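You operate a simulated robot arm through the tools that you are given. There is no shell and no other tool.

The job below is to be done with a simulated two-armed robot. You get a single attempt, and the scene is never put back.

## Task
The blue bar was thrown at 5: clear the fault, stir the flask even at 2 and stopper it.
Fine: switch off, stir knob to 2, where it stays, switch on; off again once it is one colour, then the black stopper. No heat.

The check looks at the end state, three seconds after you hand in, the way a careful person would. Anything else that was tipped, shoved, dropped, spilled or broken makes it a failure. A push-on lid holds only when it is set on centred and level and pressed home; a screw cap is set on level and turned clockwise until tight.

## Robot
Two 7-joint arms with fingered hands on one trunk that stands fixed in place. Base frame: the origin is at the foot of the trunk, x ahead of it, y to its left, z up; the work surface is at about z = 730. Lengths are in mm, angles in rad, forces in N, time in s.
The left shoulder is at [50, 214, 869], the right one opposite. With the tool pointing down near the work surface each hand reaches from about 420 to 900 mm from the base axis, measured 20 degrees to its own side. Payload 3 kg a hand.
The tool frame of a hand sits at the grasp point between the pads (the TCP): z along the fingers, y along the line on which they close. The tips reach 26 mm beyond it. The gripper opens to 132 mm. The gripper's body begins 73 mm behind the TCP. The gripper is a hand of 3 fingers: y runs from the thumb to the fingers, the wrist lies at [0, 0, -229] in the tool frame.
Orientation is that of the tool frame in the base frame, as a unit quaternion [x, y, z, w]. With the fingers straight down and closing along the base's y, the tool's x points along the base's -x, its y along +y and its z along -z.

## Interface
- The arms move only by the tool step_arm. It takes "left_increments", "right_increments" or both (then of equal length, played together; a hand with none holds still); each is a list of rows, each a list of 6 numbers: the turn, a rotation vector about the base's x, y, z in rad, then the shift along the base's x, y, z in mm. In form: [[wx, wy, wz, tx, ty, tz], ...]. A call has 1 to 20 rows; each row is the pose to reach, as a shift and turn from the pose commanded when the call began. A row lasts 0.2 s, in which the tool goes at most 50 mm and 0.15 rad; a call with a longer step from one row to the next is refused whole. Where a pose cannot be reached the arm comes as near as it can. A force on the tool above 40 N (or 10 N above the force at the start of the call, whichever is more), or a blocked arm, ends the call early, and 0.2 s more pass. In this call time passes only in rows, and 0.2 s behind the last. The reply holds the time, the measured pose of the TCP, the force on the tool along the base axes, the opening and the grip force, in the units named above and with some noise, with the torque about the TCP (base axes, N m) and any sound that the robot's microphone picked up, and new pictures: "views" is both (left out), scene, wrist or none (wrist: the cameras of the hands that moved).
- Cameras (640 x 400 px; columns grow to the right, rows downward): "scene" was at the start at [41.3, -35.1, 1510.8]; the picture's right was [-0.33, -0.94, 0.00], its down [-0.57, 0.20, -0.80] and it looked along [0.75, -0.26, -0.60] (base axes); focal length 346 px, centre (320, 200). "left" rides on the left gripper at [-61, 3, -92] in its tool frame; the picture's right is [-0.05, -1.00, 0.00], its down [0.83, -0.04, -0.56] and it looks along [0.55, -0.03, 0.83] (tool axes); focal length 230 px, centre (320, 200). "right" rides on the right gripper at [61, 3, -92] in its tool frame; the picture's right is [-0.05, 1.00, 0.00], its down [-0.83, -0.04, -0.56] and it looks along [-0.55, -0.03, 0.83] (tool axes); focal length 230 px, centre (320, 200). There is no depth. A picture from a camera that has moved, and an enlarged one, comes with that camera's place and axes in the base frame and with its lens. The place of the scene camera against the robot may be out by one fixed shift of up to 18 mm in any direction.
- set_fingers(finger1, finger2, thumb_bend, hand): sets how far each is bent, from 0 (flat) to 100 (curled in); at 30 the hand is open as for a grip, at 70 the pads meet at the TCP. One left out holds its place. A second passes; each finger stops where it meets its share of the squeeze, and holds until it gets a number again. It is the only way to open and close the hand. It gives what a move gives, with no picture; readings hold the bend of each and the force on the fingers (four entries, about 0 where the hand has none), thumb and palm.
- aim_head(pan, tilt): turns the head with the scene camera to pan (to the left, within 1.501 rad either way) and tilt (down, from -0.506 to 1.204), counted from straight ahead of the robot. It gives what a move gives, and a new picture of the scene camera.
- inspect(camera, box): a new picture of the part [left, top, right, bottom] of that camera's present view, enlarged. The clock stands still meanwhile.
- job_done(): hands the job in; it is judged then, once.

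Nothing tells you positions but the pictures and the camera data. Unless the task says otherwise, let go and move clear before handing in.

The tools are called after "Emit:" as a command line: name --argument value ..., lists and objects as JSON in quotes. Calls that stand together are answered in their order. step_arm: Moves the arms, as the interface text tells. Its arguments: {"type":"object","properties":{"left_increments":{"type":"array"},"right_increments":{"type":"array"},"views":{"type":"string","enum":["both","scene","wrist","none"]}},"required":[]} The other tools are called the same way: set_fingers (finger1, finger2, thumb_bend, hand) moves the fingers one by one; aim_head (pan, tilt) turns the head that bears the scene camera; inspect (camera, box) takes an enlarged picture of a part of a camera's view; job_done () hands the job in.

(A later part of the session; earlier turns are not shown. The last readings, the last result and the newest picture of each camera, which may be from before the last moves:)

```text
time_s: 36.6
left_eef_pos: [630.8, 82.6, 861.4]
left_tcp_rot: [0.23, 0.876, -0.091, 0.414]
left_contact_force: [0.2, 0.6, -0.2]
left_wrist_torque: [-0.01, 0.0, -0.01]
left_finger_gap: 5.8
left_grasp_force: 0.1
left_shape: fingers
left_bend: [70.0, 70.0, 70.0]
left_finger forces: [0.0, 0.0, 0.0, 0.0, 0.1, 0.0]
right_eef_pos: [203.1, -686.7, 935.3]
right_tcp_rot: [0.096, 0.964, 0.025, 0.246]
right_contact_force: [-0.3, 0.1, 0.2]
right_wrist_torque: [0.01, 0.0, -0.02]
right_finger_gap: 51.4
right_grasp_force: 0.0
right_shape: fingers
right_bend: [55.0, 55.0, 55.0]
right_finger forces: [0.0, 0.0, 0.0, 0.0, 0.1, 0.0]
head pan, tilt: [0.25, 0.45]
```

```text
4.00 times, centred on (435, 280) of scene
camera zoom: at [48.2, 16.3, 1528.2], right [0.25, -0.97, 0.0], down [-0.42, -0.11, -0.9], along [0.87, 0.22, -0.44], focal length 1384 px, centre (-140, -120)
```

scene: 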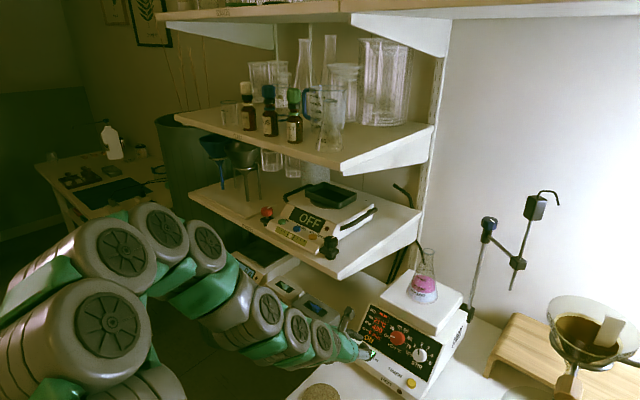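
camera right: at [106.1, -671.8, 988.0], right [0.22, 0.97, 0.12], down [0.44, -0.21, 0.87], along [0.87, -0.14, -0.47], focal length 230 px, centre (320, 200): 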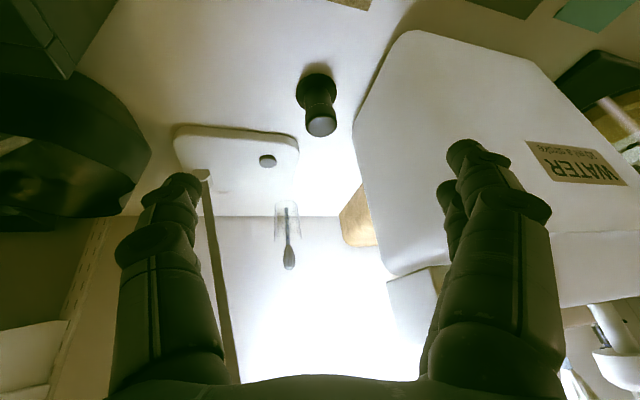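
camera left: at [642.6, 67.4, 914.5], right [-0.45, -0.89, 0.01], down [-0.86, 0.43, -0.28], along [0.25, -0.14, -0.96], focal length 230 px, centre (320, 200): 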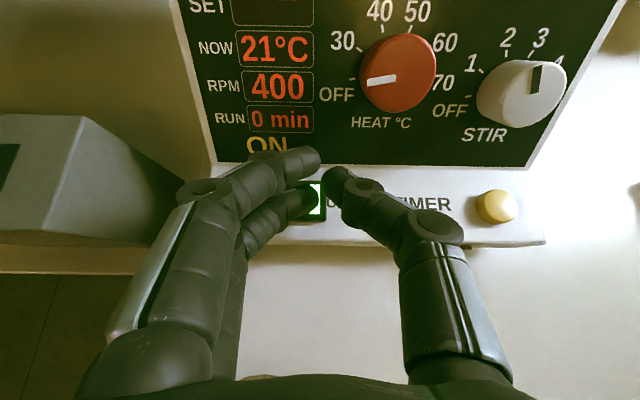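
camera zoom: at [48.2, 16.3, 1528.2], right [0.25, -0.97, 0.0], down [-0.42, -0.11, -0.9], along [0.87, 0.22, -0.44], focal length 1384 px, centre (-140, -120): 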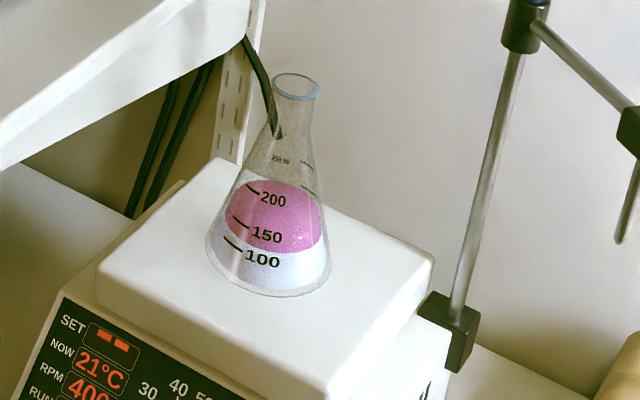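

Stirring runs at 400 rpm; layers still distinct. While it mixes, I'll bring the right hand to the stopper: tilted 30°, coming in from the robot's side beside the carboy, stopping 70 mm short for a check.

Emit:
step_arm --right_increments '[[-0.0319, -0.0107, 0.1161, 16.5, -2.7, -25.8], [-0.0637, -0.0213, 0.2321, 33, -5.3, -51.6], [-0.0956, -0.032, 0.3482, 49.6, -8, -77.4]]' --views "wrist"

Emit:
set_fingers --hand "right" --finger1 52 --finger2 52 --thumb_bend 52

Emit:
inspect --camera "right" --box '[220, 60, 420, 220]'

Emit:
inspect --camera "scene" --box '[390, 230, 480, 330]'

```text
time_s: 37.4
left_eef_pos: [630.4, 81.9, 862.4]
left_tcp_rot: [0.231, 0.875, -0.092, 0.414]
left_contact_force: [0.2, 0.0, -0.5]
left_wrist_torque: [0.01, 0.03, -0.04]
left_finger_gap: 6.2
left_grasp_force: 0.0
left_shape: fingers
left_bend: [70.0, 70.0, 70.0]
left_finger forces: [0.0, 0.0, 0.0, 0.0, 0.0, 0.1]
right_eef_pos: [251.0, -694.4, 856.8]
right_tcp_rot: [-0.084, 0.962, 0.022, 0.258]
right_contact_force: [-1.1, 0.0, -0.4]
right_wrist_torque: [0.0, 0.02, 0.0]
right_finger_gap: 51.6
right_grasp_force: 0.1
right_shape: fingers
right_bend: [55.0, 55.0, 55.0]
right_finger forces: [0.1, 0.0, 0.1, 0.0, 0.0, 0.0]
head pan, tilt: [0.25, 0.45]
camera right: at [153.6, -709.0, 906.5], right [-0.13, 0.99, 0.02], down [0.44, 0.04, 0.9], along [0.89, 0.13, -0.44], focal length 230 px, centre (320, 200)
```

right: 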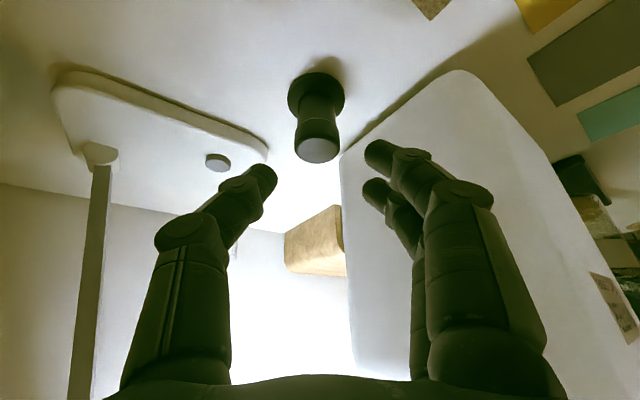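

```text
time_s: 38.4
left_eef_pos: [630.1, 82.2, 860.3]
left_tcp_rot: [0.231, 0.875, -0.091, 0.416]
left_contact_force: [0.4, 0.3, -0.1]
left_wrist_torque: [-0.01, 0.02, -0.01]
left_finger_gap: 5.7
left_grasp_force: 0.1
left_shape: fingers
left_bend: [70.0, 70.0, 70.0]
left_finger forces: [0.0, 0.1, 0.1, 0.1, 0.0, 0.1]
right_eef_pos: [253.3, -694.7, 856.2]
right_tcp_rot: [-0.084, 0.962, 0.022, 0.258]
right_contact_force: [-0.9, 0.4, 0.5]
right_wrist_torque: [0.0, -0.01, 0.01]
right_finger_gap: 60.6
right_grasp_force: 0.1
right_shape: fingers
right_bend: [52.0, 52.0, 52.0]
right_finger forces: [0.0, 0.0, 0.0, 0.0, 0.1, 0.1]
head pan, tilt: [0.25, 0.45]
```

```text
2.50 times, centred on (320, 140) of right
camera zoom: at [153.2, -708.8, 906.6], right [-0.13, 0.99, 0.03], down [0.44, 0.03, 0.9], along [0.89, 0.13, -0.44], focal length 575 px, centre (320, 350)
```

zoom: 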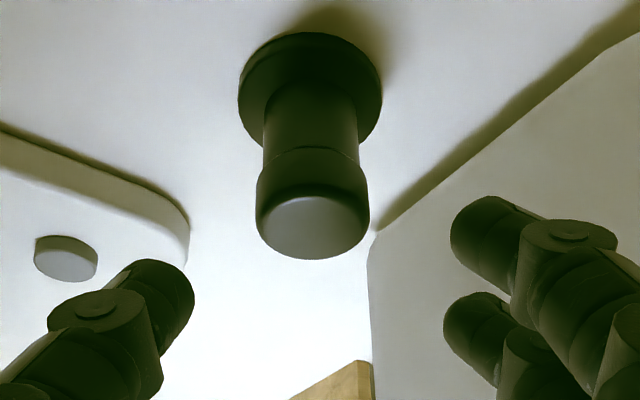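

```text
4.00 times, centred on (435, 280) of scene
camera zoom: at [48.3, 16.3, 1528.2], right [0.25, -0.97, 0.0], down [-0.42, -0.11, -0.9], along [0.87, 0.22, -0.44], focal length 1384 px, centre (-140, -120)
```

zoom: 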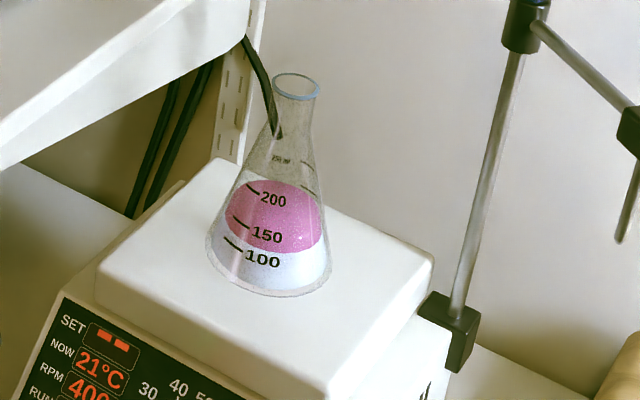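

The stopper head sits about z 777–792 on the stand's tube at about (294, −690), and the hand is well centred on it. Moving in along the tool axis in two stages.

Emit:
step_arm --right_increments '[[0, 0, 0, 11, 1.3, -19.5], [0, 0, 0, 22, 2.5, -39]]' --views "wrist"

Emit:
inspect --camera "right" --box '[220, 60, 420, 220]'

```text
time_s: 39.0
left_eef_pos: [630.1, 82.9, 861.3]
left_tcp_rot: [0.23, 0.875, -0.092, 0.415]
left_contact_force: [-0.3, 1.3, 0.4]
left_wrist_torque: [0.0, 0.03, 0.0]
left_finger_gap: 5.8
left_grasp_force: 0.1
left_shape: fingers
left_bend: [70.0, 70.0, 70.0]
left_finger forces: [0.0, 0.1, 0.0, 0.1, 0.0, 0.1]
right_eef_pos: [273.8, -693.2, 817.3]
right_tcp_rot: [-0.084, 0.962, 0.023, 0.258]
right_contact_force: [-0.8, -0.6, -0.5]
right_wrist_torque: [0.01, 0.02, 0.0]
right_finger_gap: 60.5
right_grasp_force: 0.1
right_shape: fingers
right_bend: [52.0, 52.0, 52.0]
right_finger forces: [0.0, 0.0, 0.1, 0.0, 0.0, 0.1]
head pan, tilt: [0.25, 0.45]
camera right: at [175.5, -706.6, 868.1], right [-0.13, 0.99, 0.03], down [0.44, 0.03, 0.9], along [0.89, 0.13, -0.44], focal length 230 px, centre (320, 200)
```

right: 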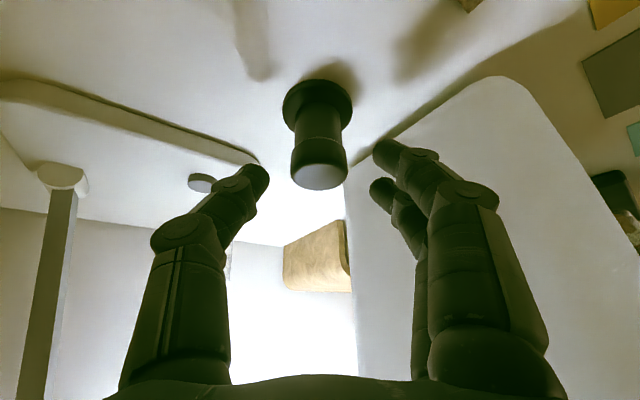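

```text
2.50 times, centred on (320, 140) of right
camera zoom: at [175.5, -706.6, 868.1], right [-0.13, 0.99, 0.03], down [0.44, 0.03, 0.9], along [0.89, 0.13, -0.44], focal length 575 px, centre (320, 350)
```

zoom: 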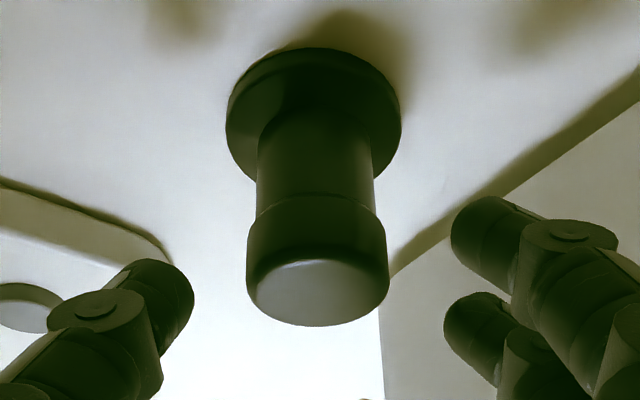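

Well centred between thumb and fingers. Final 22 mm in, then close on the stopper head.

Emit:
step_arm --right_increments '[[0, 0, 0, 5.6, 0.7, -9.7], [0, 0, 0, 11.2, 1.5, -19.5]]' --views "wrist"

Emit:
inspect --camera "right" --box '[220, 80, 420, 240]'

```text
time_s: 39.6
left_eef_pos: [630.4, 82.2, 860.7]
left_tcp_rot: [0.231, 0.876, -0.092, 0.414]
left_contact_force: [0.0, 0.0, 0.2]
left_wrist_torque: [0.0, -0.03, -0.02]
left_finger_gap: 5.9
left_grasp_force: 0.1
left_shape: fingers
left_bend: [70.0, 70.0, 70.0]
left_finger forces: [0.1, 0.0, 0.1, 0.0, 0.0, 0.0]
right_eef_pos: [284.4, -692.4, 799.1]
right_tcp_rot: [-0.084, 0.962, 0.023, 0.257]
right_contact_force: [-0.6, 0.7, 0.4]
right_wrist_torque: [0.01, 0.0, 0.0]
right_finger_gap: 60.6
right_grasp_force: 0.1
right_shape: fingers
right_bend: [52.0, 52.0, 52.0]
right_finger forces: [0.1, 0.0, 0.0, 0.0, 0.0, 0.0]
head pan, tilt: [0.25, 0.45]
camera right: at [186.1, -705.1, 848.8], right [-0.13, 0.99, 0.03], down [0.44, 0.03, 0.9], along [0.89, 0.13, -0.44], focal length 230 px, centre (320, 200)
```

right: 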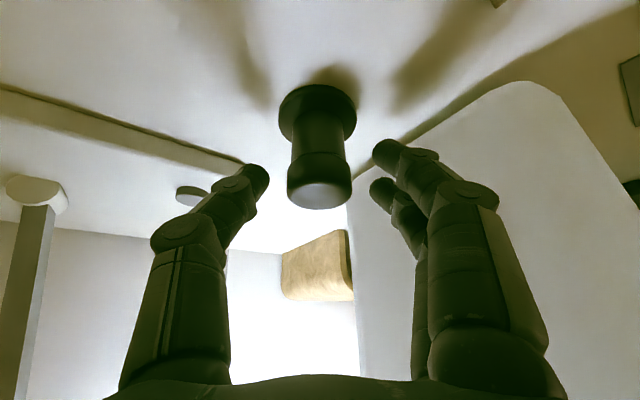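

```text
2.50 times, centred on (320, 160) of right
camera zoom: at [186.1, -705.1, 848.8], right [-0.13, 0.99, 0.03], down [0.44, 0.03, 0.9], along [0.89, 0.13, -0.44], focal length 575 px, centre (320, 300)
```

zoom: 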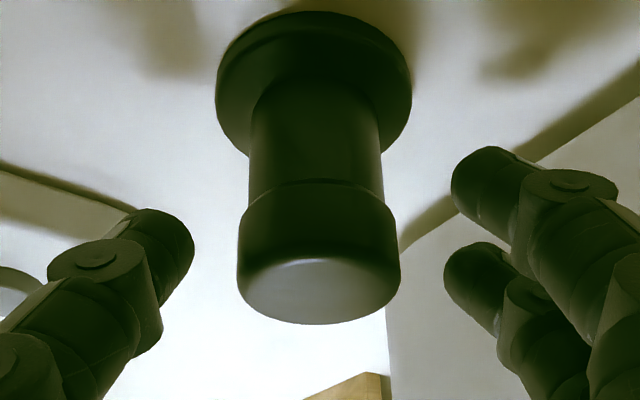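

I'll nudge 2 mm forward and 2 mm up so the two fingers straddle the head's height evenly, then close.

Emit:
step_arm --right_increments '[[0, 0, 0, 2.3, 1.2, 2]]' --views "none"

Emit:
set_fingers --hand "right" --finger1 64 --finger2 64 --thumb_bend 64

Emit:
inspect --camera "right" --box '[220, 80, 420, 240]'

Emit:
inspect --camera "scene" --box '[390, 230, 480, 330]'

```text
time_s: 40.0
left_eef_pos: [629.8, 81.9, 861.3]
left_tcp_rot: [0.231, 0.875, -0.092, 0.414]
left_contact_force: [-0.7, 0.4, 0.4]
left_wrist_torque: [-0.01, 0.02, -0.02]
left_finger_gap: 5.8
left_grasp_force: 0.1
left_shape: fingers
left_bend: [70.0, 70.0, 70.0]
left_finger forces: [0.1, 0.0, 0.0, 0.0, 0.1, 0.1]
right_eef_pos: [286.3, -690.0, 801.1]
right_tcp_rot: [-0.084, 0.962, 0.022, 0.258]
right_contact_force: [-0.2, 0.0, 0.8]
right_wrist_torque: [0.0, 0.0, 0.02]
right_finger_gap: 60.7
right_grasp_force: 0.1
right_shape: fingers
right_bend: [52.0, 52.0, 52.0]
right_finger forces: [0.1, 0.0, 0.0, 0.0, 0.1, 0.0]
head pan, tilt: [0.25, 0.45]
```

```text
time_s: 41.0
left_eef_pos: [630.0, 82.0, 860.8]
left_tcp_rot: [0.231, 0.875, -0.092, 0.415]
left_contact_force: [0.3, 0.4, -0.2]
left_wrist_torque: [0.0, 0.01, -0.01]
left_finger_gap: 5.7
left_grasp_force: 0.0
left_shape: fingers
left_bend: [70.0, 70.0, 70.0]
left_finger forces: [0.1, 0.1, 0.1, 0.0, 0.0, 0.0]
right_eef_pos: [287.1, -691.0, 799.5]
right_tcp_rot: [-0.084, 0.962, 0.022, 0.258]
right_contact_force: [-0.2, 0.1, 0.4]
right_wrist_torque: [0.03, 0.0, 0.0]
right_finger_gap: 33.3
right_grasp_force: 4.2
right_shape: fingers
right_bend: [61.0, 61.0, 62.0]
right_finger forces: [2.1, 2.6, 0.1, 0.0, 4.7, 0.0]
head pan, tilt: [0.25, 0.45]
```

```text
2.50 times, centred on (320, 160) of right
camera zoom: at [188.8, -704.0, 850.9], right [-0.13, 0.99, 0.03], down [0.44, 0.03, 0.9], along [0.89, 0.13, -0.44], focal length 575 px, centre (320, 300)
```

zoom: 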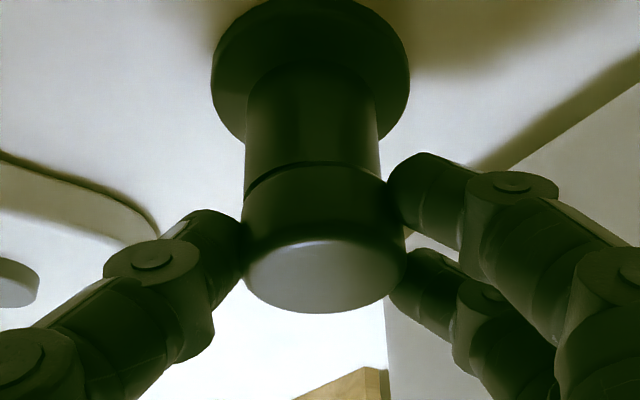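

```text
4.00 times, centred on (435, 280) of scene
camera zoom: at [48.3, 16.3, 1528.2], right [0.25, -0.97, 0.0], down [-0.42, -0.11, -0.9], along [0.87, 0.22, -0.44], focal length 1384 px, centre (-140, -120)
```

zoom: 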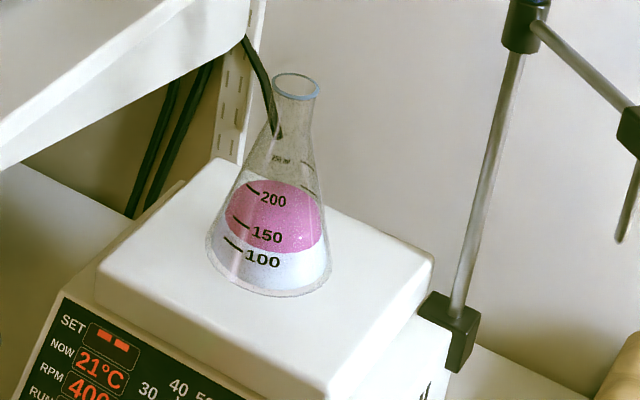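

The stopper is gripped evenly (≈4.5 N). I'll lift it slowly 12 mm and check that only the stopper comes; also look closely at the flask and display.

Emit:
step_arm --right_increments '[[0, 0, 0, 0, 0, 4], [0, 0, 0, 0, 0, 8], [0, 0, 0, 0, 0, 12]]' --views "wrist"

Emit:
inspect --camera "right" --box '[220, 80, 420, 240]'

Emit:
inspect --camera "scene" --box '[400, 260, 450, 310]'

Emit:
inspect --camera "scene" --box '[350, 290, 430, 370]'

```text
time_s: 41.8
left_eef_pos: [630.4, 82.6, 860.8]
left_tcp_rot: [0.231, 0.875, -0.092, 0.416]
left_contact_force: [-0.9, 1.7, -0.3]
left_wrist_torque: [0.0, 0.01, -0.01]
left_finger_gap: 5.8
left_grasp_force: 0.0
left_shape: fingers
left_bend: [70.0, 70.0, 70.0]
left_finger forces: [0.0, 0.0, 0.0, 0.0, 0.0, 0.0]
right_eef_pos: [286.9, -691.8, 812.5]
right_tcp_rot: [-0.083, 0.962, 0.022, 0.258]
right_contact_force: [-0.7, -1.3, 0.5]
right_wrist_torque: [-0.01, -0.02, 0.01]
right_finger_gap: 33.3
right_grasp_force: 5.1
right_shape: fingers
right_bend: [61.0, 61.0, 62.0]
right_finger forces: [2.2, 2.4, 0.0, 0.0, 4.6, 0.1]
head pan, tilt: [0.25, 0.45]
camera right: at [188.8, -704.2, 863.0], right [-0.13, 0.99, 0.03], down [0.44, 0.03, 0.9], along [0.89, 0.13, -0.44], focal length 230 px, centre (320, 200)
```

right: 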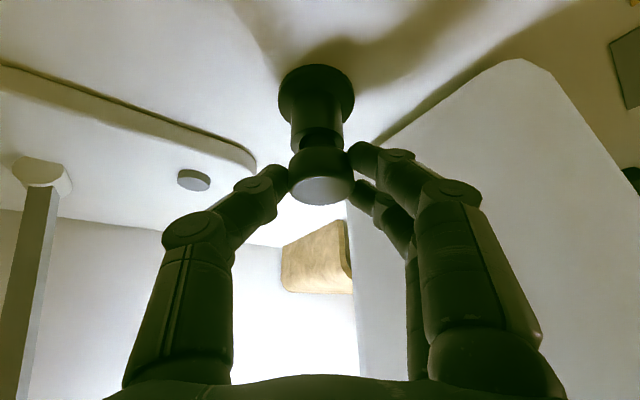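

```text
2.50 times, centred on (320, 160) of right
camera zoom: at [188.8, -704.2, 863.0], right [-0.13, 0.99, 0.03], down [0.44, 0.03, 0.9], along [0.89, 0.13, -0.44], focal length 575 px, centre (320, 300)
```

zoom: 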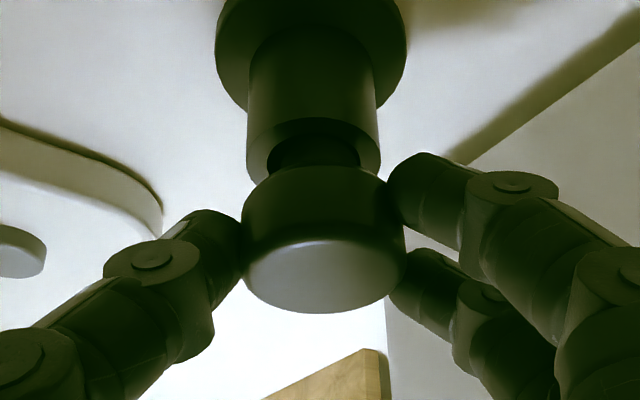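

```text
8.00 times, centred on (425, 285) of scene
camera zoom: at [48.3, 16.3, 1528.2], right [0.25, -0.97, 0.0], down [-0.42, -0.11, -0.9], along [0.87, 0.22, -0.44], focal length 2768 px, centre (-520, -480)
```

zoom: 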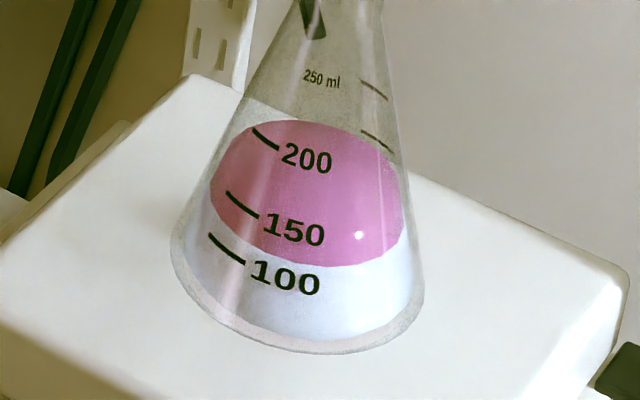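

```text
5.00 times, centred on (390, 330) of scene
camera zoom: at [48.3, 16.3, 1528.2], right [0.25, -0.97, 0.0], down [-0.42, -0.11, -0.9], along [0.87, 0.22, -0.44], focal length 1730 px, centre (-30, -450)
```

zoom: 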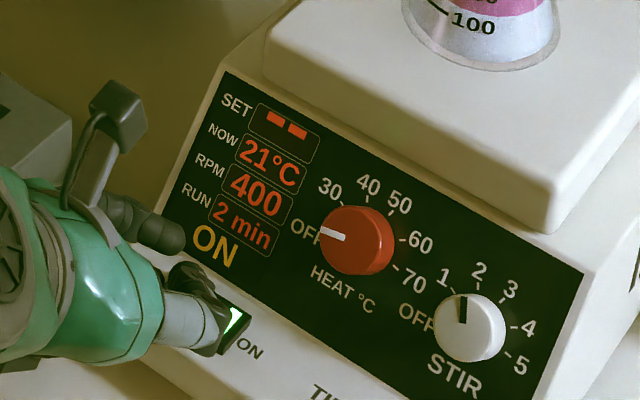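

Only the stopper came up; its narrower plug is visible and the stand stayed put. The panel reads ON 400, RUN 2 min. I'll raise the stopper along the same free path I came by, slowly, while the flask mixes.

Emit:
step_arm --right_increments '[[0, 0, 0, 0, 0, 20], [0, 0, 0, 0, 0, 42], [0, 0, 0, 0, 0, 66], [0, 0, 0, -22, 1, 80], [0, 0, 0, -46, 2, 96], [0, 0, 0, -68, 3, 114], [0, 0, 0, -84, 3, 136], [0, 0, 0, -84, 3, 164], [0, 0, 0, -84, 3, 192], [0, 0, 0, -84, 3, 220], [0, 0, 0, -84, 3, 248], [0, 0, 0, -84, 3, 275], [0, 0, 0, -84, 3, 298]]' --views "both"

Emit:
inspect --camera "right" --box '[220, 80, 420, 240]'

Emit:
inspect --camera "scene" --box '[400, 260, 450, 310]'

```text
time_s: 44.6
left_eef_pos: [630.3, 81.8, 861.6]
left_tcp_rot: [0.23, 0.875, -0.092, 0.416]
left_contact_force: [0.2, 0.2, 0.8]
left_wrist_torque: [0.02, 0.02, 0.02]
left_finger_gap: 5.9
left_grasp_force: 0.0
left_shape: fingers
left_bend: [70.0, 70.0, 70.0]
left_finger forces: [0.0, 0.0, 0.1, 0.1, 0.1, 0.0]
right_eef_pos: [204.2, -688.7, 1110.2]
right_tcp_rot: [-0.084, 0.962, 0.023, 0.258]
right_contact_force: [1.0, 0.0, -0.8]
right_wrist_torque: [-0.02, 0.0, 0.01]
right_finger_gap: 33.4
right_grasp_force: 4.5
right_shape: fingers
right_bend: [61.0, 61.0, 62.0]
right_finger forces: [2.2, 2.5, 0.1, 0.0, 4.6, 0.1]
head pan, tilt: [0.25, 0.45]
camera right: at [105.3, -702.1, 1160.9], right [-0.13, 0.99, 0.03], down [0.44, 0.03, 0.9], along [0.89, 0.13, -0.44], focal length 230 px, centre (320, 200)
```

scene: 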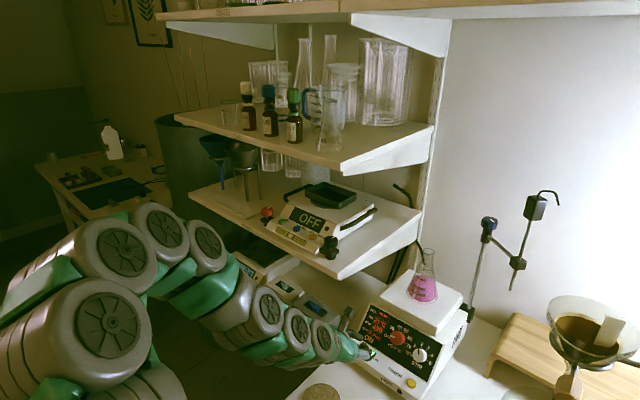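
right: 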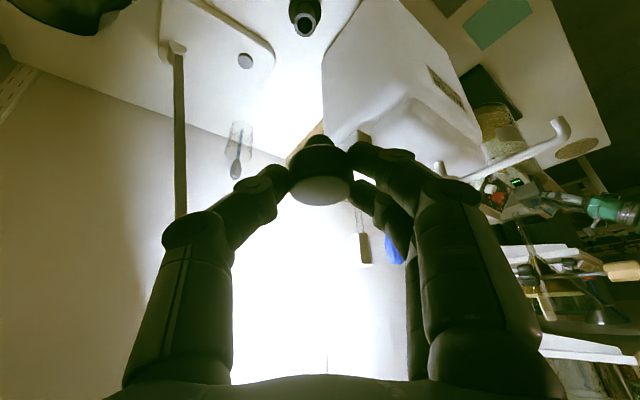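

```text
2.50 times, centred on (320, 160) of right
camera zoom: at [105.3, -702.1, 1160.9], right [-0.13, 0.99, 0.03], down [0.44, 0.03, 0.9], along [0.89, 0.13, -0.44], focal length 575 px, centre (320, 300)
```

zoom: 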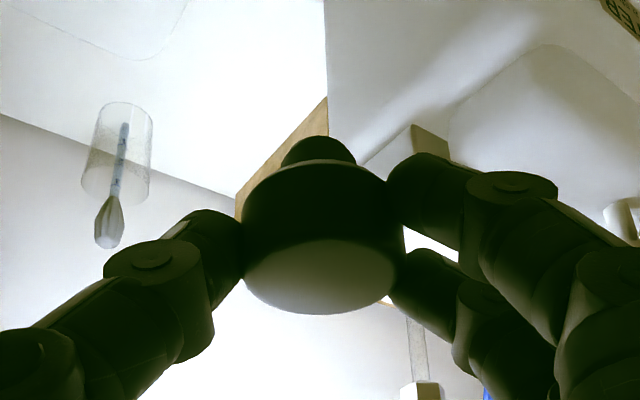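

```text
8.00 times, centred on (425, 285) of scene
camera zoom: at [48.3, 16.3, 1528.2], right [0.25, -0.97, 0.0], down [-0.42, -0.11, -0.9], along [0.87, 0.22, -0.44], focal length 2768 px, centre (-520, -480)
```

zoom: 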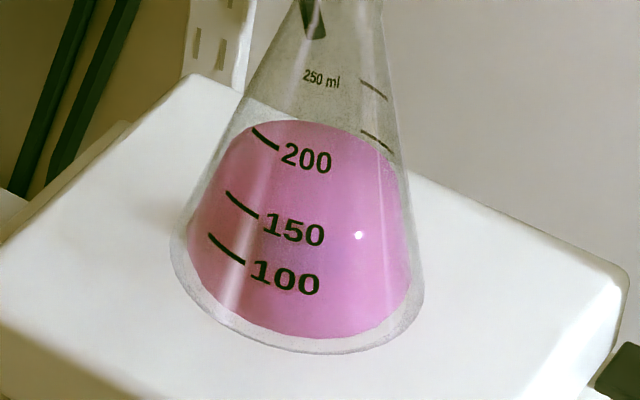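

The flask is now one even pink from bottom to top. I'll bring the left hand over the OFF end again and press it.

Emit:
step_arm --left_increments '[[0, 0, 0, 18, 2, -13], [0, 0, 0, 36, -2, -26], [0, 0, 0, 52.4, -6.4, -40]]' --views "wrist"

Emit:
inspect --camera "left" --box '[240, 100, 400, 240]'

```text
time_s: 45.4
left_eef_pos: [683.4, 75.2, 821.8]
left_tcp_rot: [0.231, 0.875, -0.091, 0.415]
left_contact_force: [0.0, -0.8, 0.1]
left_wrist_torque: [0.05, -0.03, 0.04]
left_finger_gap: 6.0
left_grasp_force: 0.0
left_shape: fingers
left_bend: [70.0, 70.0, 70.0]
left_finger forces: [0.1, 0.1, 0.1, 0.1, 0.0, 0.0]
right_eef_pos: [204.2, -688.8, 1110.4]
right_tcp_rot: [-0.085, 0.962, 0.023, 0.258]
right_contact_force: [-0.4, 0.3, -0.8]
right_wrist_torque: [0.03, 0.0, -0.01]
right_finger_gap: 33.2
right_grasp_force: 5.0
right_shape: fingers
right_bend: [61.0, 61.0, 62.0]
right_finger forces: [2.1, 2.5, 0.1, 0.1, 4.6, 0.0]
head pan, tilt: [0.25, 0.45]
camera left: at [654.9, 91.5, 927.7], right [-0.45, -0.89, 0.01], down [-0.86, 0.43, -0.29], along [0.25, -0.14, -0.96], focal length 230 px, centre (320, 200)
```

left: 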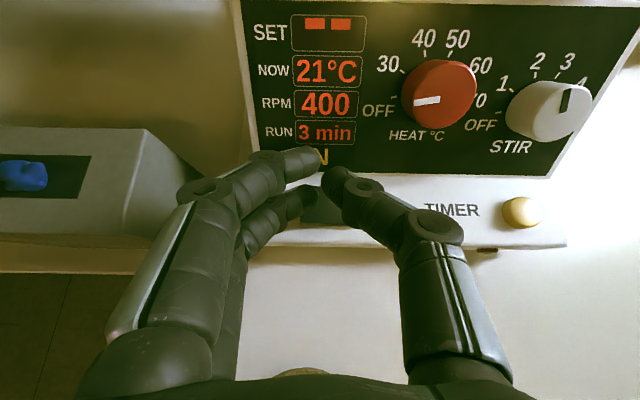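

```text
2.86 times, centred on (320, 170) of left
camera zoom: at [654.9, 91.5, 927.7], right [-0.45, -0.89, 0.01], down [-0.86, 0.43, -0.29], along [0.25, -0.14, -0.96], focal length 657 px, centre (320, 286)
```

zoom: 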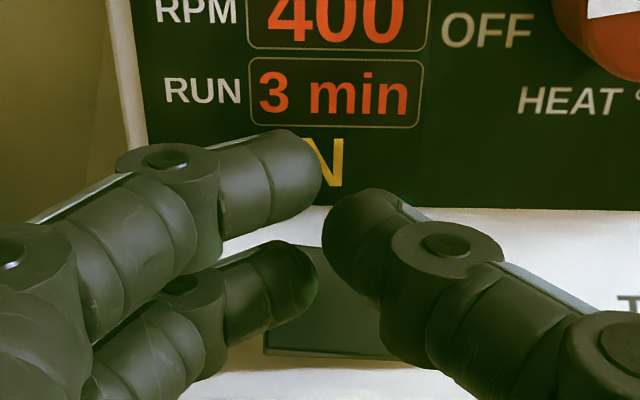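

Hovering over the OFF half as before. Pressing down.

Emit:
step_arm --left_increments '[[0, 0, 0, 0, 0, -5], [0, 0, 0, 0, 0, -10], [0, 0, 0, 0, 0, -13]]' --views "both"

Emit:
inspect --camera "scene" --box '[400, 260, 450, 310]'

```text
time_s: 46.2
left_eef_pos: [681.3, 75.5, 807.8]
left_tcp_rot: [0.232, 0.875, -0.092, 0.414]
left_contact_force: [-0.6, 0.0, 0.4]
left_wrist_torque: [0.0, -0.03, 0.02]
left_finger_gap: 5.9
left_grasp_force: 0.0
left_shape: fingers
left_bend: [70.0, 70.0, 70.0]
left_finger forces: [0.1, 0.0, 0.1, 0.0, 0.0, 0.0]
right_eef_pos: [203.6, -689.0, 1111.5]
right_tcp_rot: [-0.084, 0.962, 0.023, 0.258]
right_contact_force: [-0.1, -0.3, -0.1]
right_wrist_torque: [0.01, 0.06, -0.01]
right_finger_gap: 33.2
right_grasp_force: 4.7
right_shape: fingers
right_bend: [61.0, 61.0, 62.0]
right_finger forces: [2.2, 2.6, 0.0, 0.0, 4.6, 0.1]
head pan, tilt: [0.25, 0.45]
heard: click
camera left: at [654.4, 90.8, 914.5], right [-0.45, -0.89, 0.01], down [-0.86, 0.43, -0.29], along [0.25, -0.14, -0.96], focal length 230 px, centre (320, 200)
```

scene: 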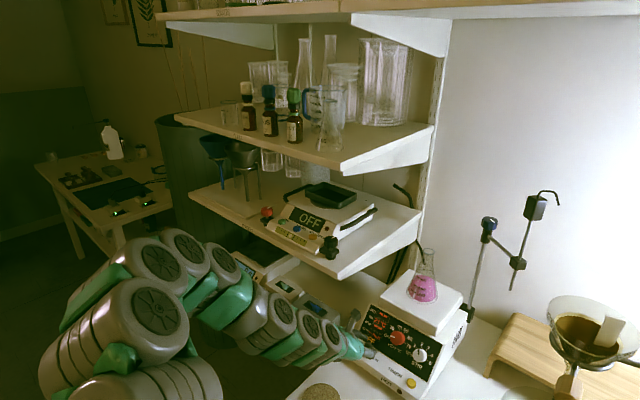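
left: 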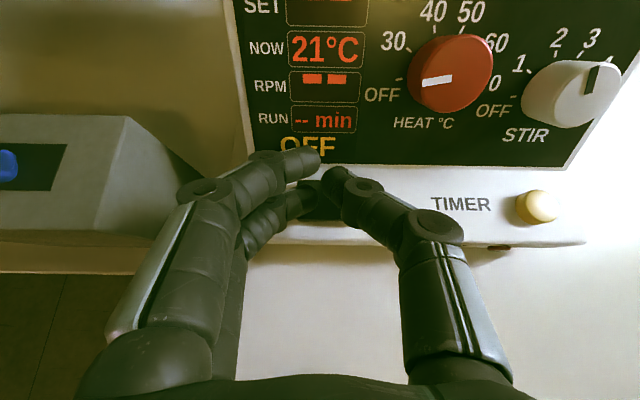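

```text
8.00 times, centred on (425, 285) of scene
camera zoom: at [48.3, 16.3, 1528.2], right [0.25, -0.97, 0.0], down [-0.42, -0.11, -0.9], along [0.87, 0.22, -0.44], focal length 2768 px, centre (-520, -480)
```

zoom: 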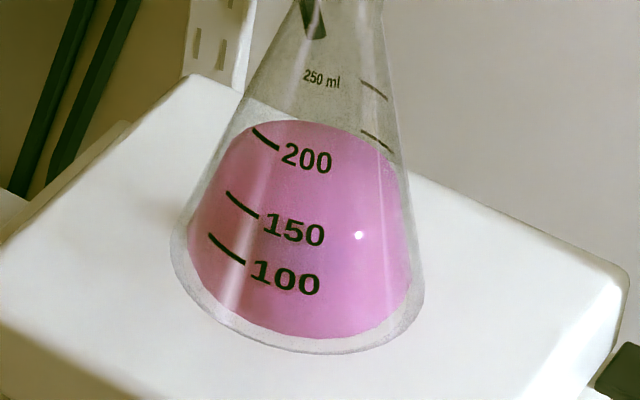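

Click: panel reads OFF and the flask stays evenly pink. Now I'll withdraw the left hand to a spot where its camera can watch the flask's rim.

Emit:
step_arm --left_increments '[[0, 0, 0, 0, 0, 15], [0, 0, 0, -25, 8, 40], [0, 0, 0, -45, 14, 70], [0.0017, -0.0726, -0.0186, -45, 22, 115], [0.0035, -0.1453, -0.0373, -45, 30, 160], [0.0052, -0.2179, -0.0559, -48, 38, 205], [0.007, -0.2906, -0.0746, -52, 46, 250], [0.0087, -0.3632, -0.0932, -56, 54, 285]]' --views "wrist"

```text
time_s: 48.0
left_eef_pos: [628.1, 129.3, 1094.1]
left_tcp_rot: [0.285, 0.774, -0.063, 0.561]
left_contact_force: [0.1, -0.6, -0.4]
left_wrist_torque: [-0.02, 0.0, -0.01]
left_finger_gap: 6.2
left_grasp_force: 0.1
left_shape: fingers
left_bend: [70.0, 70.0, 70.0]
left_finger forces: [0.1, 0.0, 0.0, 0.1, 0.1, 0.0]
right_eef_pos: [203.3, -689.1, 1111.2]
right_tcp_rot: [-0.085, 0.962, 0.023, 0.258]
right_contact_force: [0.5, -1.3, 0.1]
right_wrist_torque: [0.02, 0.01, 0.01]
right_finger_gap: 33.2
right_grasp_force: 4.4
right_shape: fingers
right_bend: [61.0, 61.0, 62.0]
right_finger forces: [2.2, 2.5, 0.0, 0.0, 4.6, 0.1]
head pan, tilt: [0.25, 0.45]
camera left: at [565.5, 148.0, 1183.5], right [-0.5, -0.85, -0.17], down [-0.66, 0.5, -0.56], along [0.56, -0.17, -0.81], focal length 230 px, centre (320, 200)
```

left: 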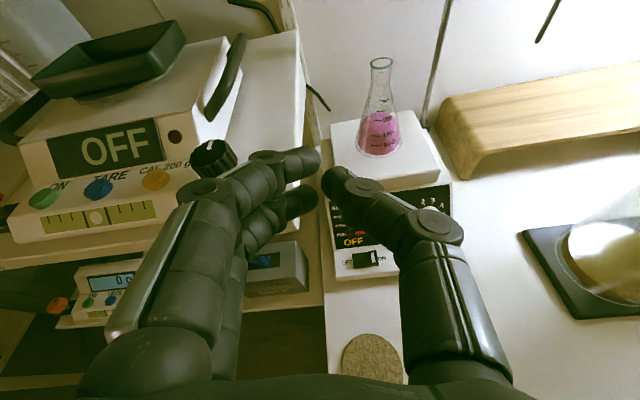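

The left camera now watches the rim at about (382,62) in its picture. I'll carry the stopper along the earlier free route to in front of the chest, turning the hand gradually toward the flask.

Emit:
step_arm --right_increments '[[0, 0, 0, 8, 27, 21], [0, 0, 0, 17, 54, 42], [0, 0, 0, 25, 81, 64], [0, 0, 0, 33, 108, 85], [0, 0, 0, 42, 135, 106], [0, 0, 0, 50, 162, 127], [0, 0, -0.048, 63, 195, 127], [0, 0, -0.097, 76, 228, 127], [0, 0, -0.145, 90, 261, 127], [0, 0, -0.194, 103, 294, 127], [0, 0, -0.242, 116, 327, 127], [0, 0, -0.291, 129, 360, 127], [0, 0, -0.339, 142, 394, 127], [0, 0, -0.388, 156, 427, 126], [0, 0, -0.436, 169, 460, 125]]' --views "both"

```text
time_s: 51.2
left_eef_pos: [628.8, 128.7, 1093.0]
left_tcp_rot: [0.285, 0.775, -0.062, 0.561]
left_contact_force: [-0.7, -0.2, 0.3]
left_wrist_torque: [0.02, 0.03, 0.02]
left_finger_gap: 5.8
left_grasp_force: 0.0
left_shape: fingers
left_bend: [70.0, 70.0, 70.0]
left_finger forces: [0.1, 0.0, 0.1, 0.1, 0.1, 0.0]
right_eef_pos: [372.7, -228.8, 1236.7]
right_tcp_rot: [0.127, 0.958, -0.033, 0.257]
right_contact_force: [-0.3, 0.4, -0.2]
right_wrist_torque: [-0.04, 0.03, 0.01]
right_finger_gap: 33.0
right_grasp_force: 4.6
right_shape: fingers
right_bend: [61.0, 61.0, 62.0]
right_finger forces: [2.2, 2.6, 0.0, 0.0, 4.5, 0.0]
head pan, tilt: [0.25, 0.45]
camera right: at [277.0, -198.5, 1287.0], right [0.3, 0.95, 0.03], down [0.41, -0.16, 0.9], along [0.86, -0.26, -0.44], focal length 230 px, centre (320, 200)
```

scene: 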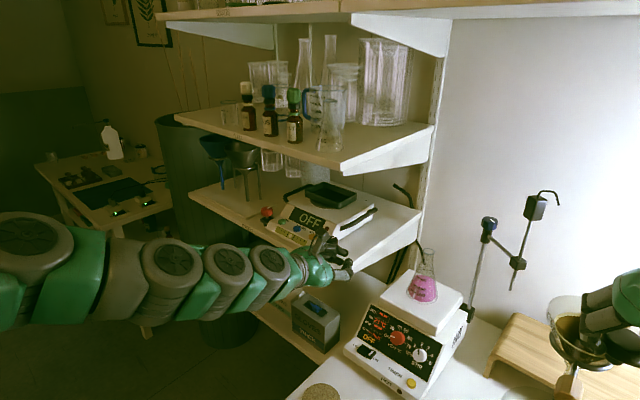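
right: 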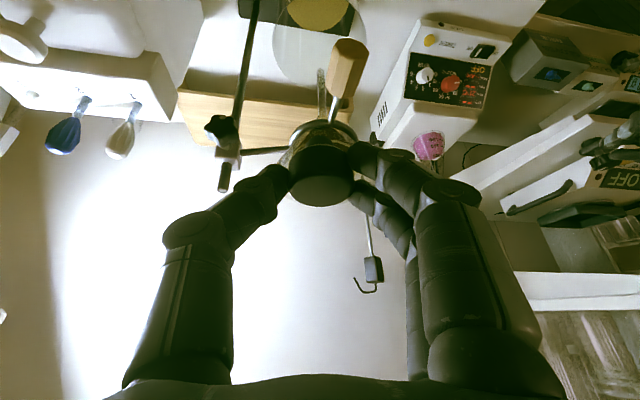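

The stopper is held steadily in front of the chest. Next I'll move it forward toward the flask, staying high and left of the funnel and the stirrer's support rod.

Emit:
step_arm --right_increments '[[0, 0, 0, 27, 21, -7], [0, 0, 0, 54, 42, -13], [0, 0, 0, 80, 64, -20], [0, 0, 0, 107, 85, -27], [0, 0, 0, 134, 106, -34], [0, 0, 0, 160, 128, -40], [0, 0, 0, 187, 149, -47]]' --views "both"

Emit:
aim_head --pan -0.05 --tilt 0.55

```text
time_s: 52.8
left_eef_pos: [628.9, 128.8, 1093.4]
left_tcp_rot: [0.285, 0.774, -0.064, 0.561]
left_contact_force: [-0.4, 0.2, -0.3]
left_wrist_torque: [0.02, 0.01, 0.01]
left_finger_gap: 6.0
left_grasp_force: 0.1
left_shape: fingers
left_bend: [70.0, 70.0, 70.0]
left_finger forces: [0.1, 0.1, 0.1, 0.0, 0.1, 0.0]
right_eef_pos: [558.6, -78.0, 1189.0]
right_tcp_rot: [0.126, 0.958, -0.034, 0.256]
right_contact_force: [-0.4, 0.5, -0.2]
right_wrist_torque: [-0.02, 0.01, 0.0]
right_finger_gap: 32.9
right_grasp_force: 4.6
right_shape: fingers
right_bend: [61.0, 61.0, 62.0]
right_finger forces: [2.1, 2.5, 0.0, 0.0, 4.5, 0.1]
head pan, tilt: [0.25, 0.45]
camera right: at [463.4, -49.7, 1239.5], right [0.3, 0.95, 0.03], down [0.42, -0.16, 0.9], along [0.86, -0.26, -0.44], focal length 230 px, centre (320, 200)
```

scene: 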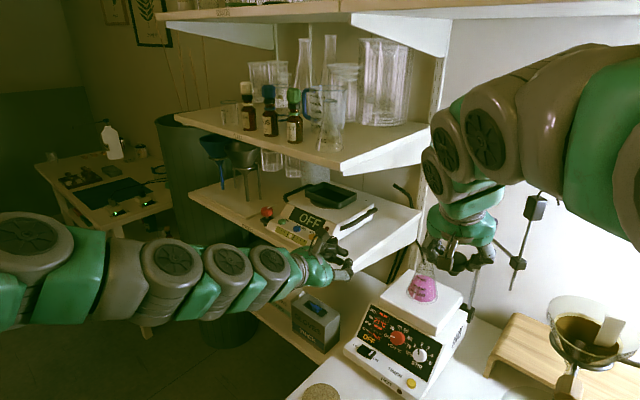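
right: 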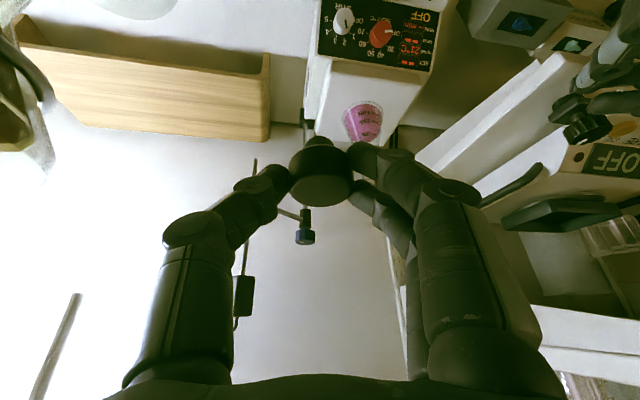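

```text
time_s: 53.6
left_eef_pos: [629.2, 129.9, 1092.9]
left_tcp_rot: [0.285, 0.775, -0.064, 0.561]
left_contact_force: [0.2, 0.0, -0.5]
left_wrist_torque: [0.01, -0.02, 0.03]
left_finger_gap: 6.0
left_grasp_force: 0.1
left_shape: fingers
left_bend: [70.0, 70.0, 70.0]
left_finger forces: [0.0, 0.1, 0.1, 0.1, 0.1, 0.1]
right_eef_pos: [557.8, -80.4, 1189.0]
right_tcp_rot: [0.126, 0.958, -0.034, 0.257]
right_contact_force: [1.2, -0.5, -0.2]
right_wrist_torque: [-0.01, -0.04, -0.02]
right_finger_gap: 33.1
right_grasp_force: 4.8
right_shape: fingers
right_bend: [61.0, 61.0, 62.0]
right_finger forces: [2.1, 2.5, 0.1, 0.0, 4.5, 0.0]
head pan, tilt: [-0.051, 0.55]
```

scene: 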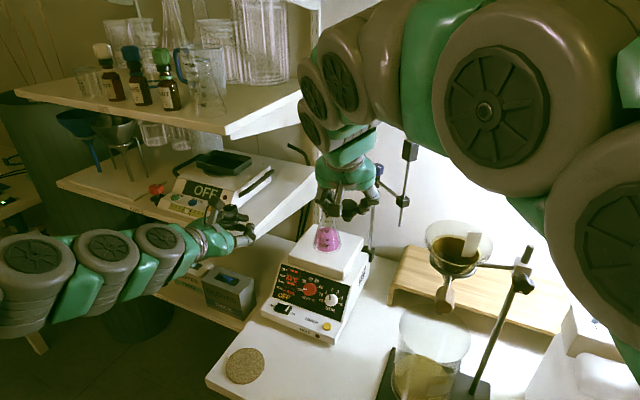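

Views are clear: the stopper is about 250 mm short of the flask, with the support rod well to its right. Moving closer.

Emit:
step_arm --right_increments '[[0, 0, 0, 28, 3, -12], [0, 0, 0, 57, 6, -24], [0, 0, 0, 85, 9, -35], [0, 0, 0, 114, 12, -47], [0, 0, 0, 142, 14, -59]]' --views "both"

Emit:
inspect --camera "left" --box '[300, 0, 500, 160]'

Emit:
inspect --camera "scene" --box '[280, 150, 400, 260]'

```text
time_s: 54.8
left_eef_pos: [628.5, 129.1, 1094.5]
left_tcp_rot: [0.286, 0.774, -0.064, 0.561]
left_contact_force: [-0.5, 0.0, 0.3]
left_wrist_torque: [0.0, -0.01, 0.04]
left_finger_gap: 6.1
left_grasp_force: 0.1
left_shape: fingers
left_bend: [70.0, 70.0, 70.0]
left_finger forces: [0.0, 0.0, 0.1, 0.0, 0.0, 0.1]
right_eef_pos: [703.5, -65.7, 1130.4]
right_tcp_rot: [0.125, 0.958, -0.034, 0.257]
right_contact_force: [0.7, 0.3, -0.9]
right_wrist_torque: [-0.03, 0.0, -0.02]
right_finger_gap: 33.1
right_grasp_force: 4.6
right_shape: fingers
right_bend: [61.0, 61.0, 62.0]
right_finger forces: [2.2, 2.5, 0.1, 0.0, 4.5, 0.0]
head pan, tilt: [-0.051, 0.55]
camera right: at [607.7, -36.0, 1180.8], right [0.3, 0.95, 0.03], down [0.41, -0.16, 0.9], along [0.86, -0.26, -0.44], focal length 230 px, centre (320, 200)
```

scene: 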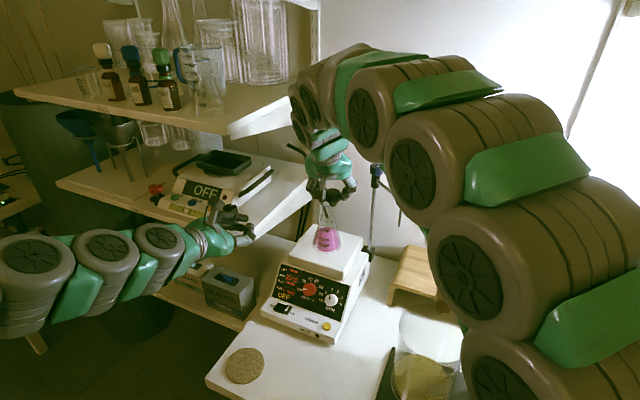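
right: 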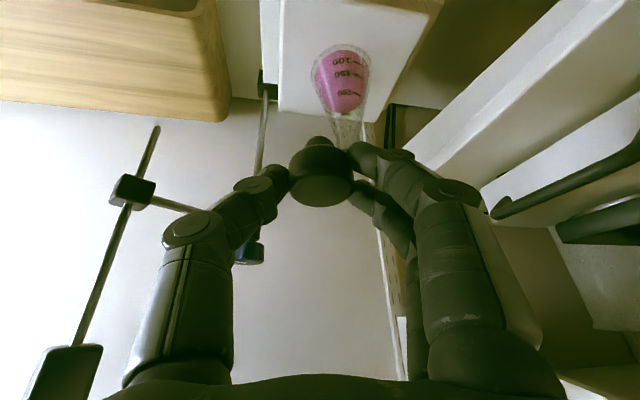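

```text
2.50 times, centred on (400, 80) of left
camera zoom: at [565.8, 147.9, 1182.6], right [-0.5, -0.85, -0.17], down [-0.66, 0.51, -0.56], along [0.56, -0.17, -0.81], focal length 575 px, centre (120, 500)
```

zoom: 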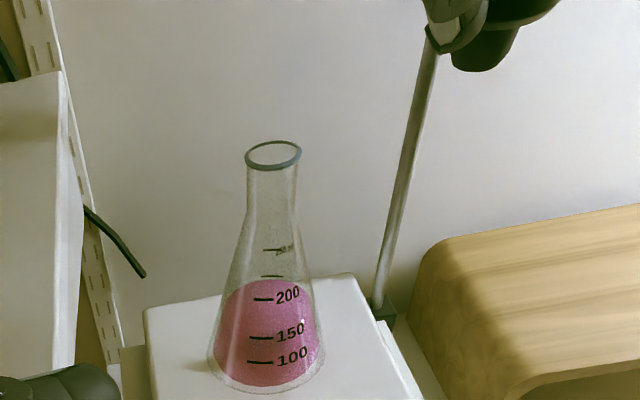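

```text
3.64 times, centred on (340, 205) of scene
camera zoom: at [49.0, -10.9, 1519.2], right [-0.05, -1.0, 0.0], down [-0.52, 0.03, -0.85], along [0.85, -0.04, -0.52], focal length 1258 px, centre (247, 182)
```

zoom: 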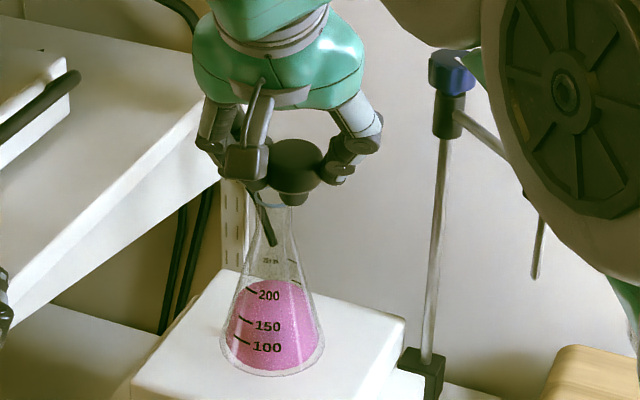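

Everything lines up well. I'll advance to just short of the flask, still about 25 mm above its rim, then check alignment from both cameras.

Emit:
step_arm --right_increments '[[0, 0, 0, 20, 1, -9], [0, 0, 0, 40, 2, -18], [0, 0, 0, 60, 3, -27], [0, 0, 0, 78, 4, -35]]' --views "both"

Emit:
inspect --camera "left" --box '[340, 0, 440, 100]'

Emit:
inspect --camera "scene" --box '[295, 160, 365, 230]'

Emit:
inspect --camera "right" --box '[220, 60, 420, 220]'

```text
time_s: 55.8
left_eef_pos: [629.2, 129.4, 1093.5]
left_tcp_rot: [0.285, 0.775, -0.063, 0.561]
left_contact_force: [-0.5, 0.6, 0.1]
left_wrist_torque: [0.04, 0.01, 0.0]
left_finger_gap: 6.0
left_grasp_force: 0.1
left_shape: fingers
left_bend: [70.0, 70.0, 70.0]
left_finger forces: [0.0, 0.0, 0.1, 0.0, 0.0, 0.1]
right_eef_pos: [780.1, -62.7, 1096.3]
right_tcp_rot: [0.125, 0.958, -0.034, 0.257]
right_contact_force: [-0.3, -1.5, -0.4]
right_wrist_torque: [-0.02, 0.0, 0.0]
right_finger_gap: 33.2
right_grasp_force: 4.8
right_shape: fingers
right_bend: [61.0, 61.0, 62.0]
right_finger forces: [2.1, 2.5, 0.0, 0.0, 4.5, 0.0]
head pan, tilt: [-0.051, 0.55]
camera right: at [685.2, -33.2, 1146.1], right [0.3, 0.95, 0.03], down [0.42, -0.16, 0.9], along [0.86, -0.26, -0.44], focal length 230 px, centre (320, 200)
```

scene: 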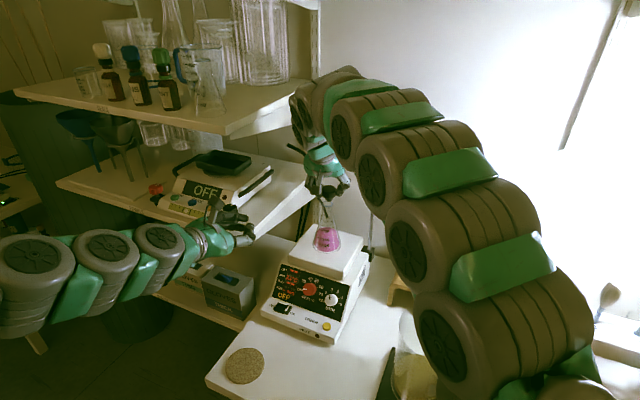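
right: 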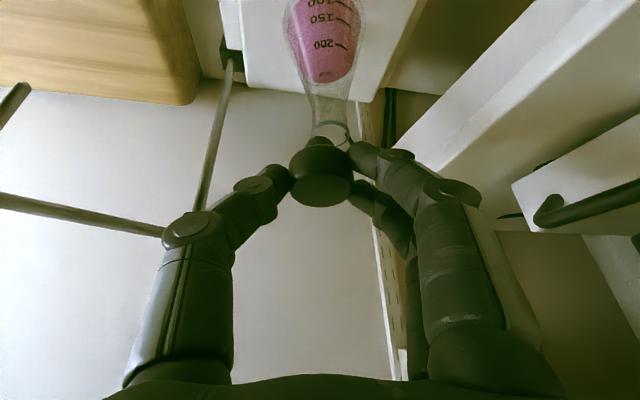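

```text
4.00 times, centred on (390, 50) of left
camera zoom: at [565.7, 147.9, 1182.6], right [-0.5, -0.85, -0.17], down [-0.66, 0.51, -0.56], along [0.56, -0.17, -0.81], focal length 920 px, centre (40, 800)
```

zoom: 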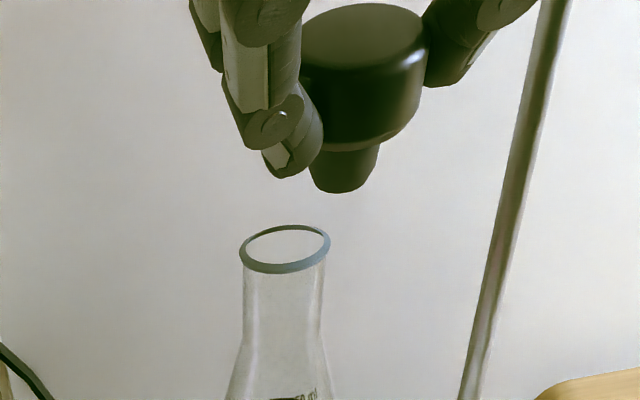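

```text
5.71 times, centred on (330, 195) of scene
camera zoom: at [48.9, -10.9, 1519.2], right [-0.05, -1.0, 0.0], down [-0.52, 0.03, -0.85], along [0.85, -0.04, -0.52], focal length 1977 px, centre (263, 229)
```

zoom: 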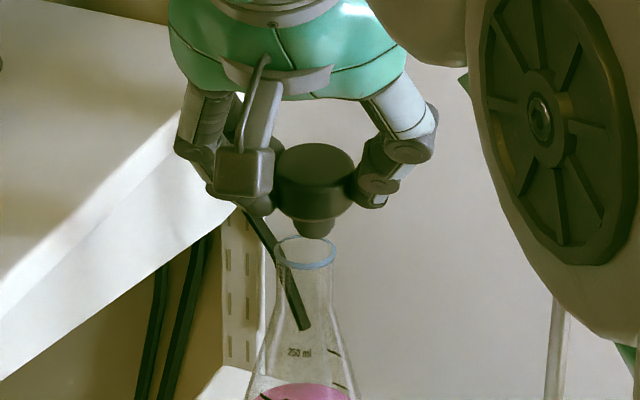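

```text
2.50 times, centred on (320, 140) of right
camera zoom: at [685.2, -33.2, 1146.1], right [0.3, 0.95, 0.03], down [0.42, -0.16, 0.9], along [0.86, -0.26, -0.44], focal length 575 px, centre (320, 350)
```

zoom: 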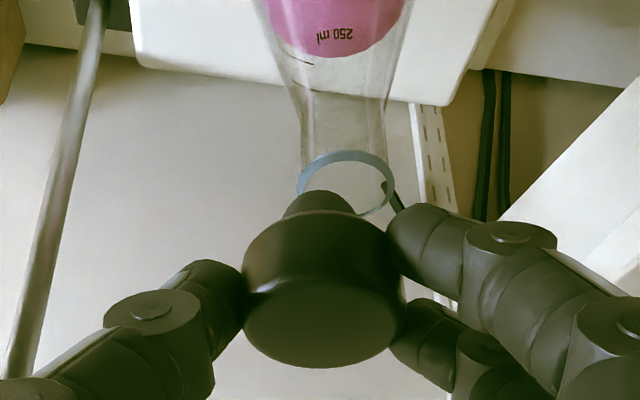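

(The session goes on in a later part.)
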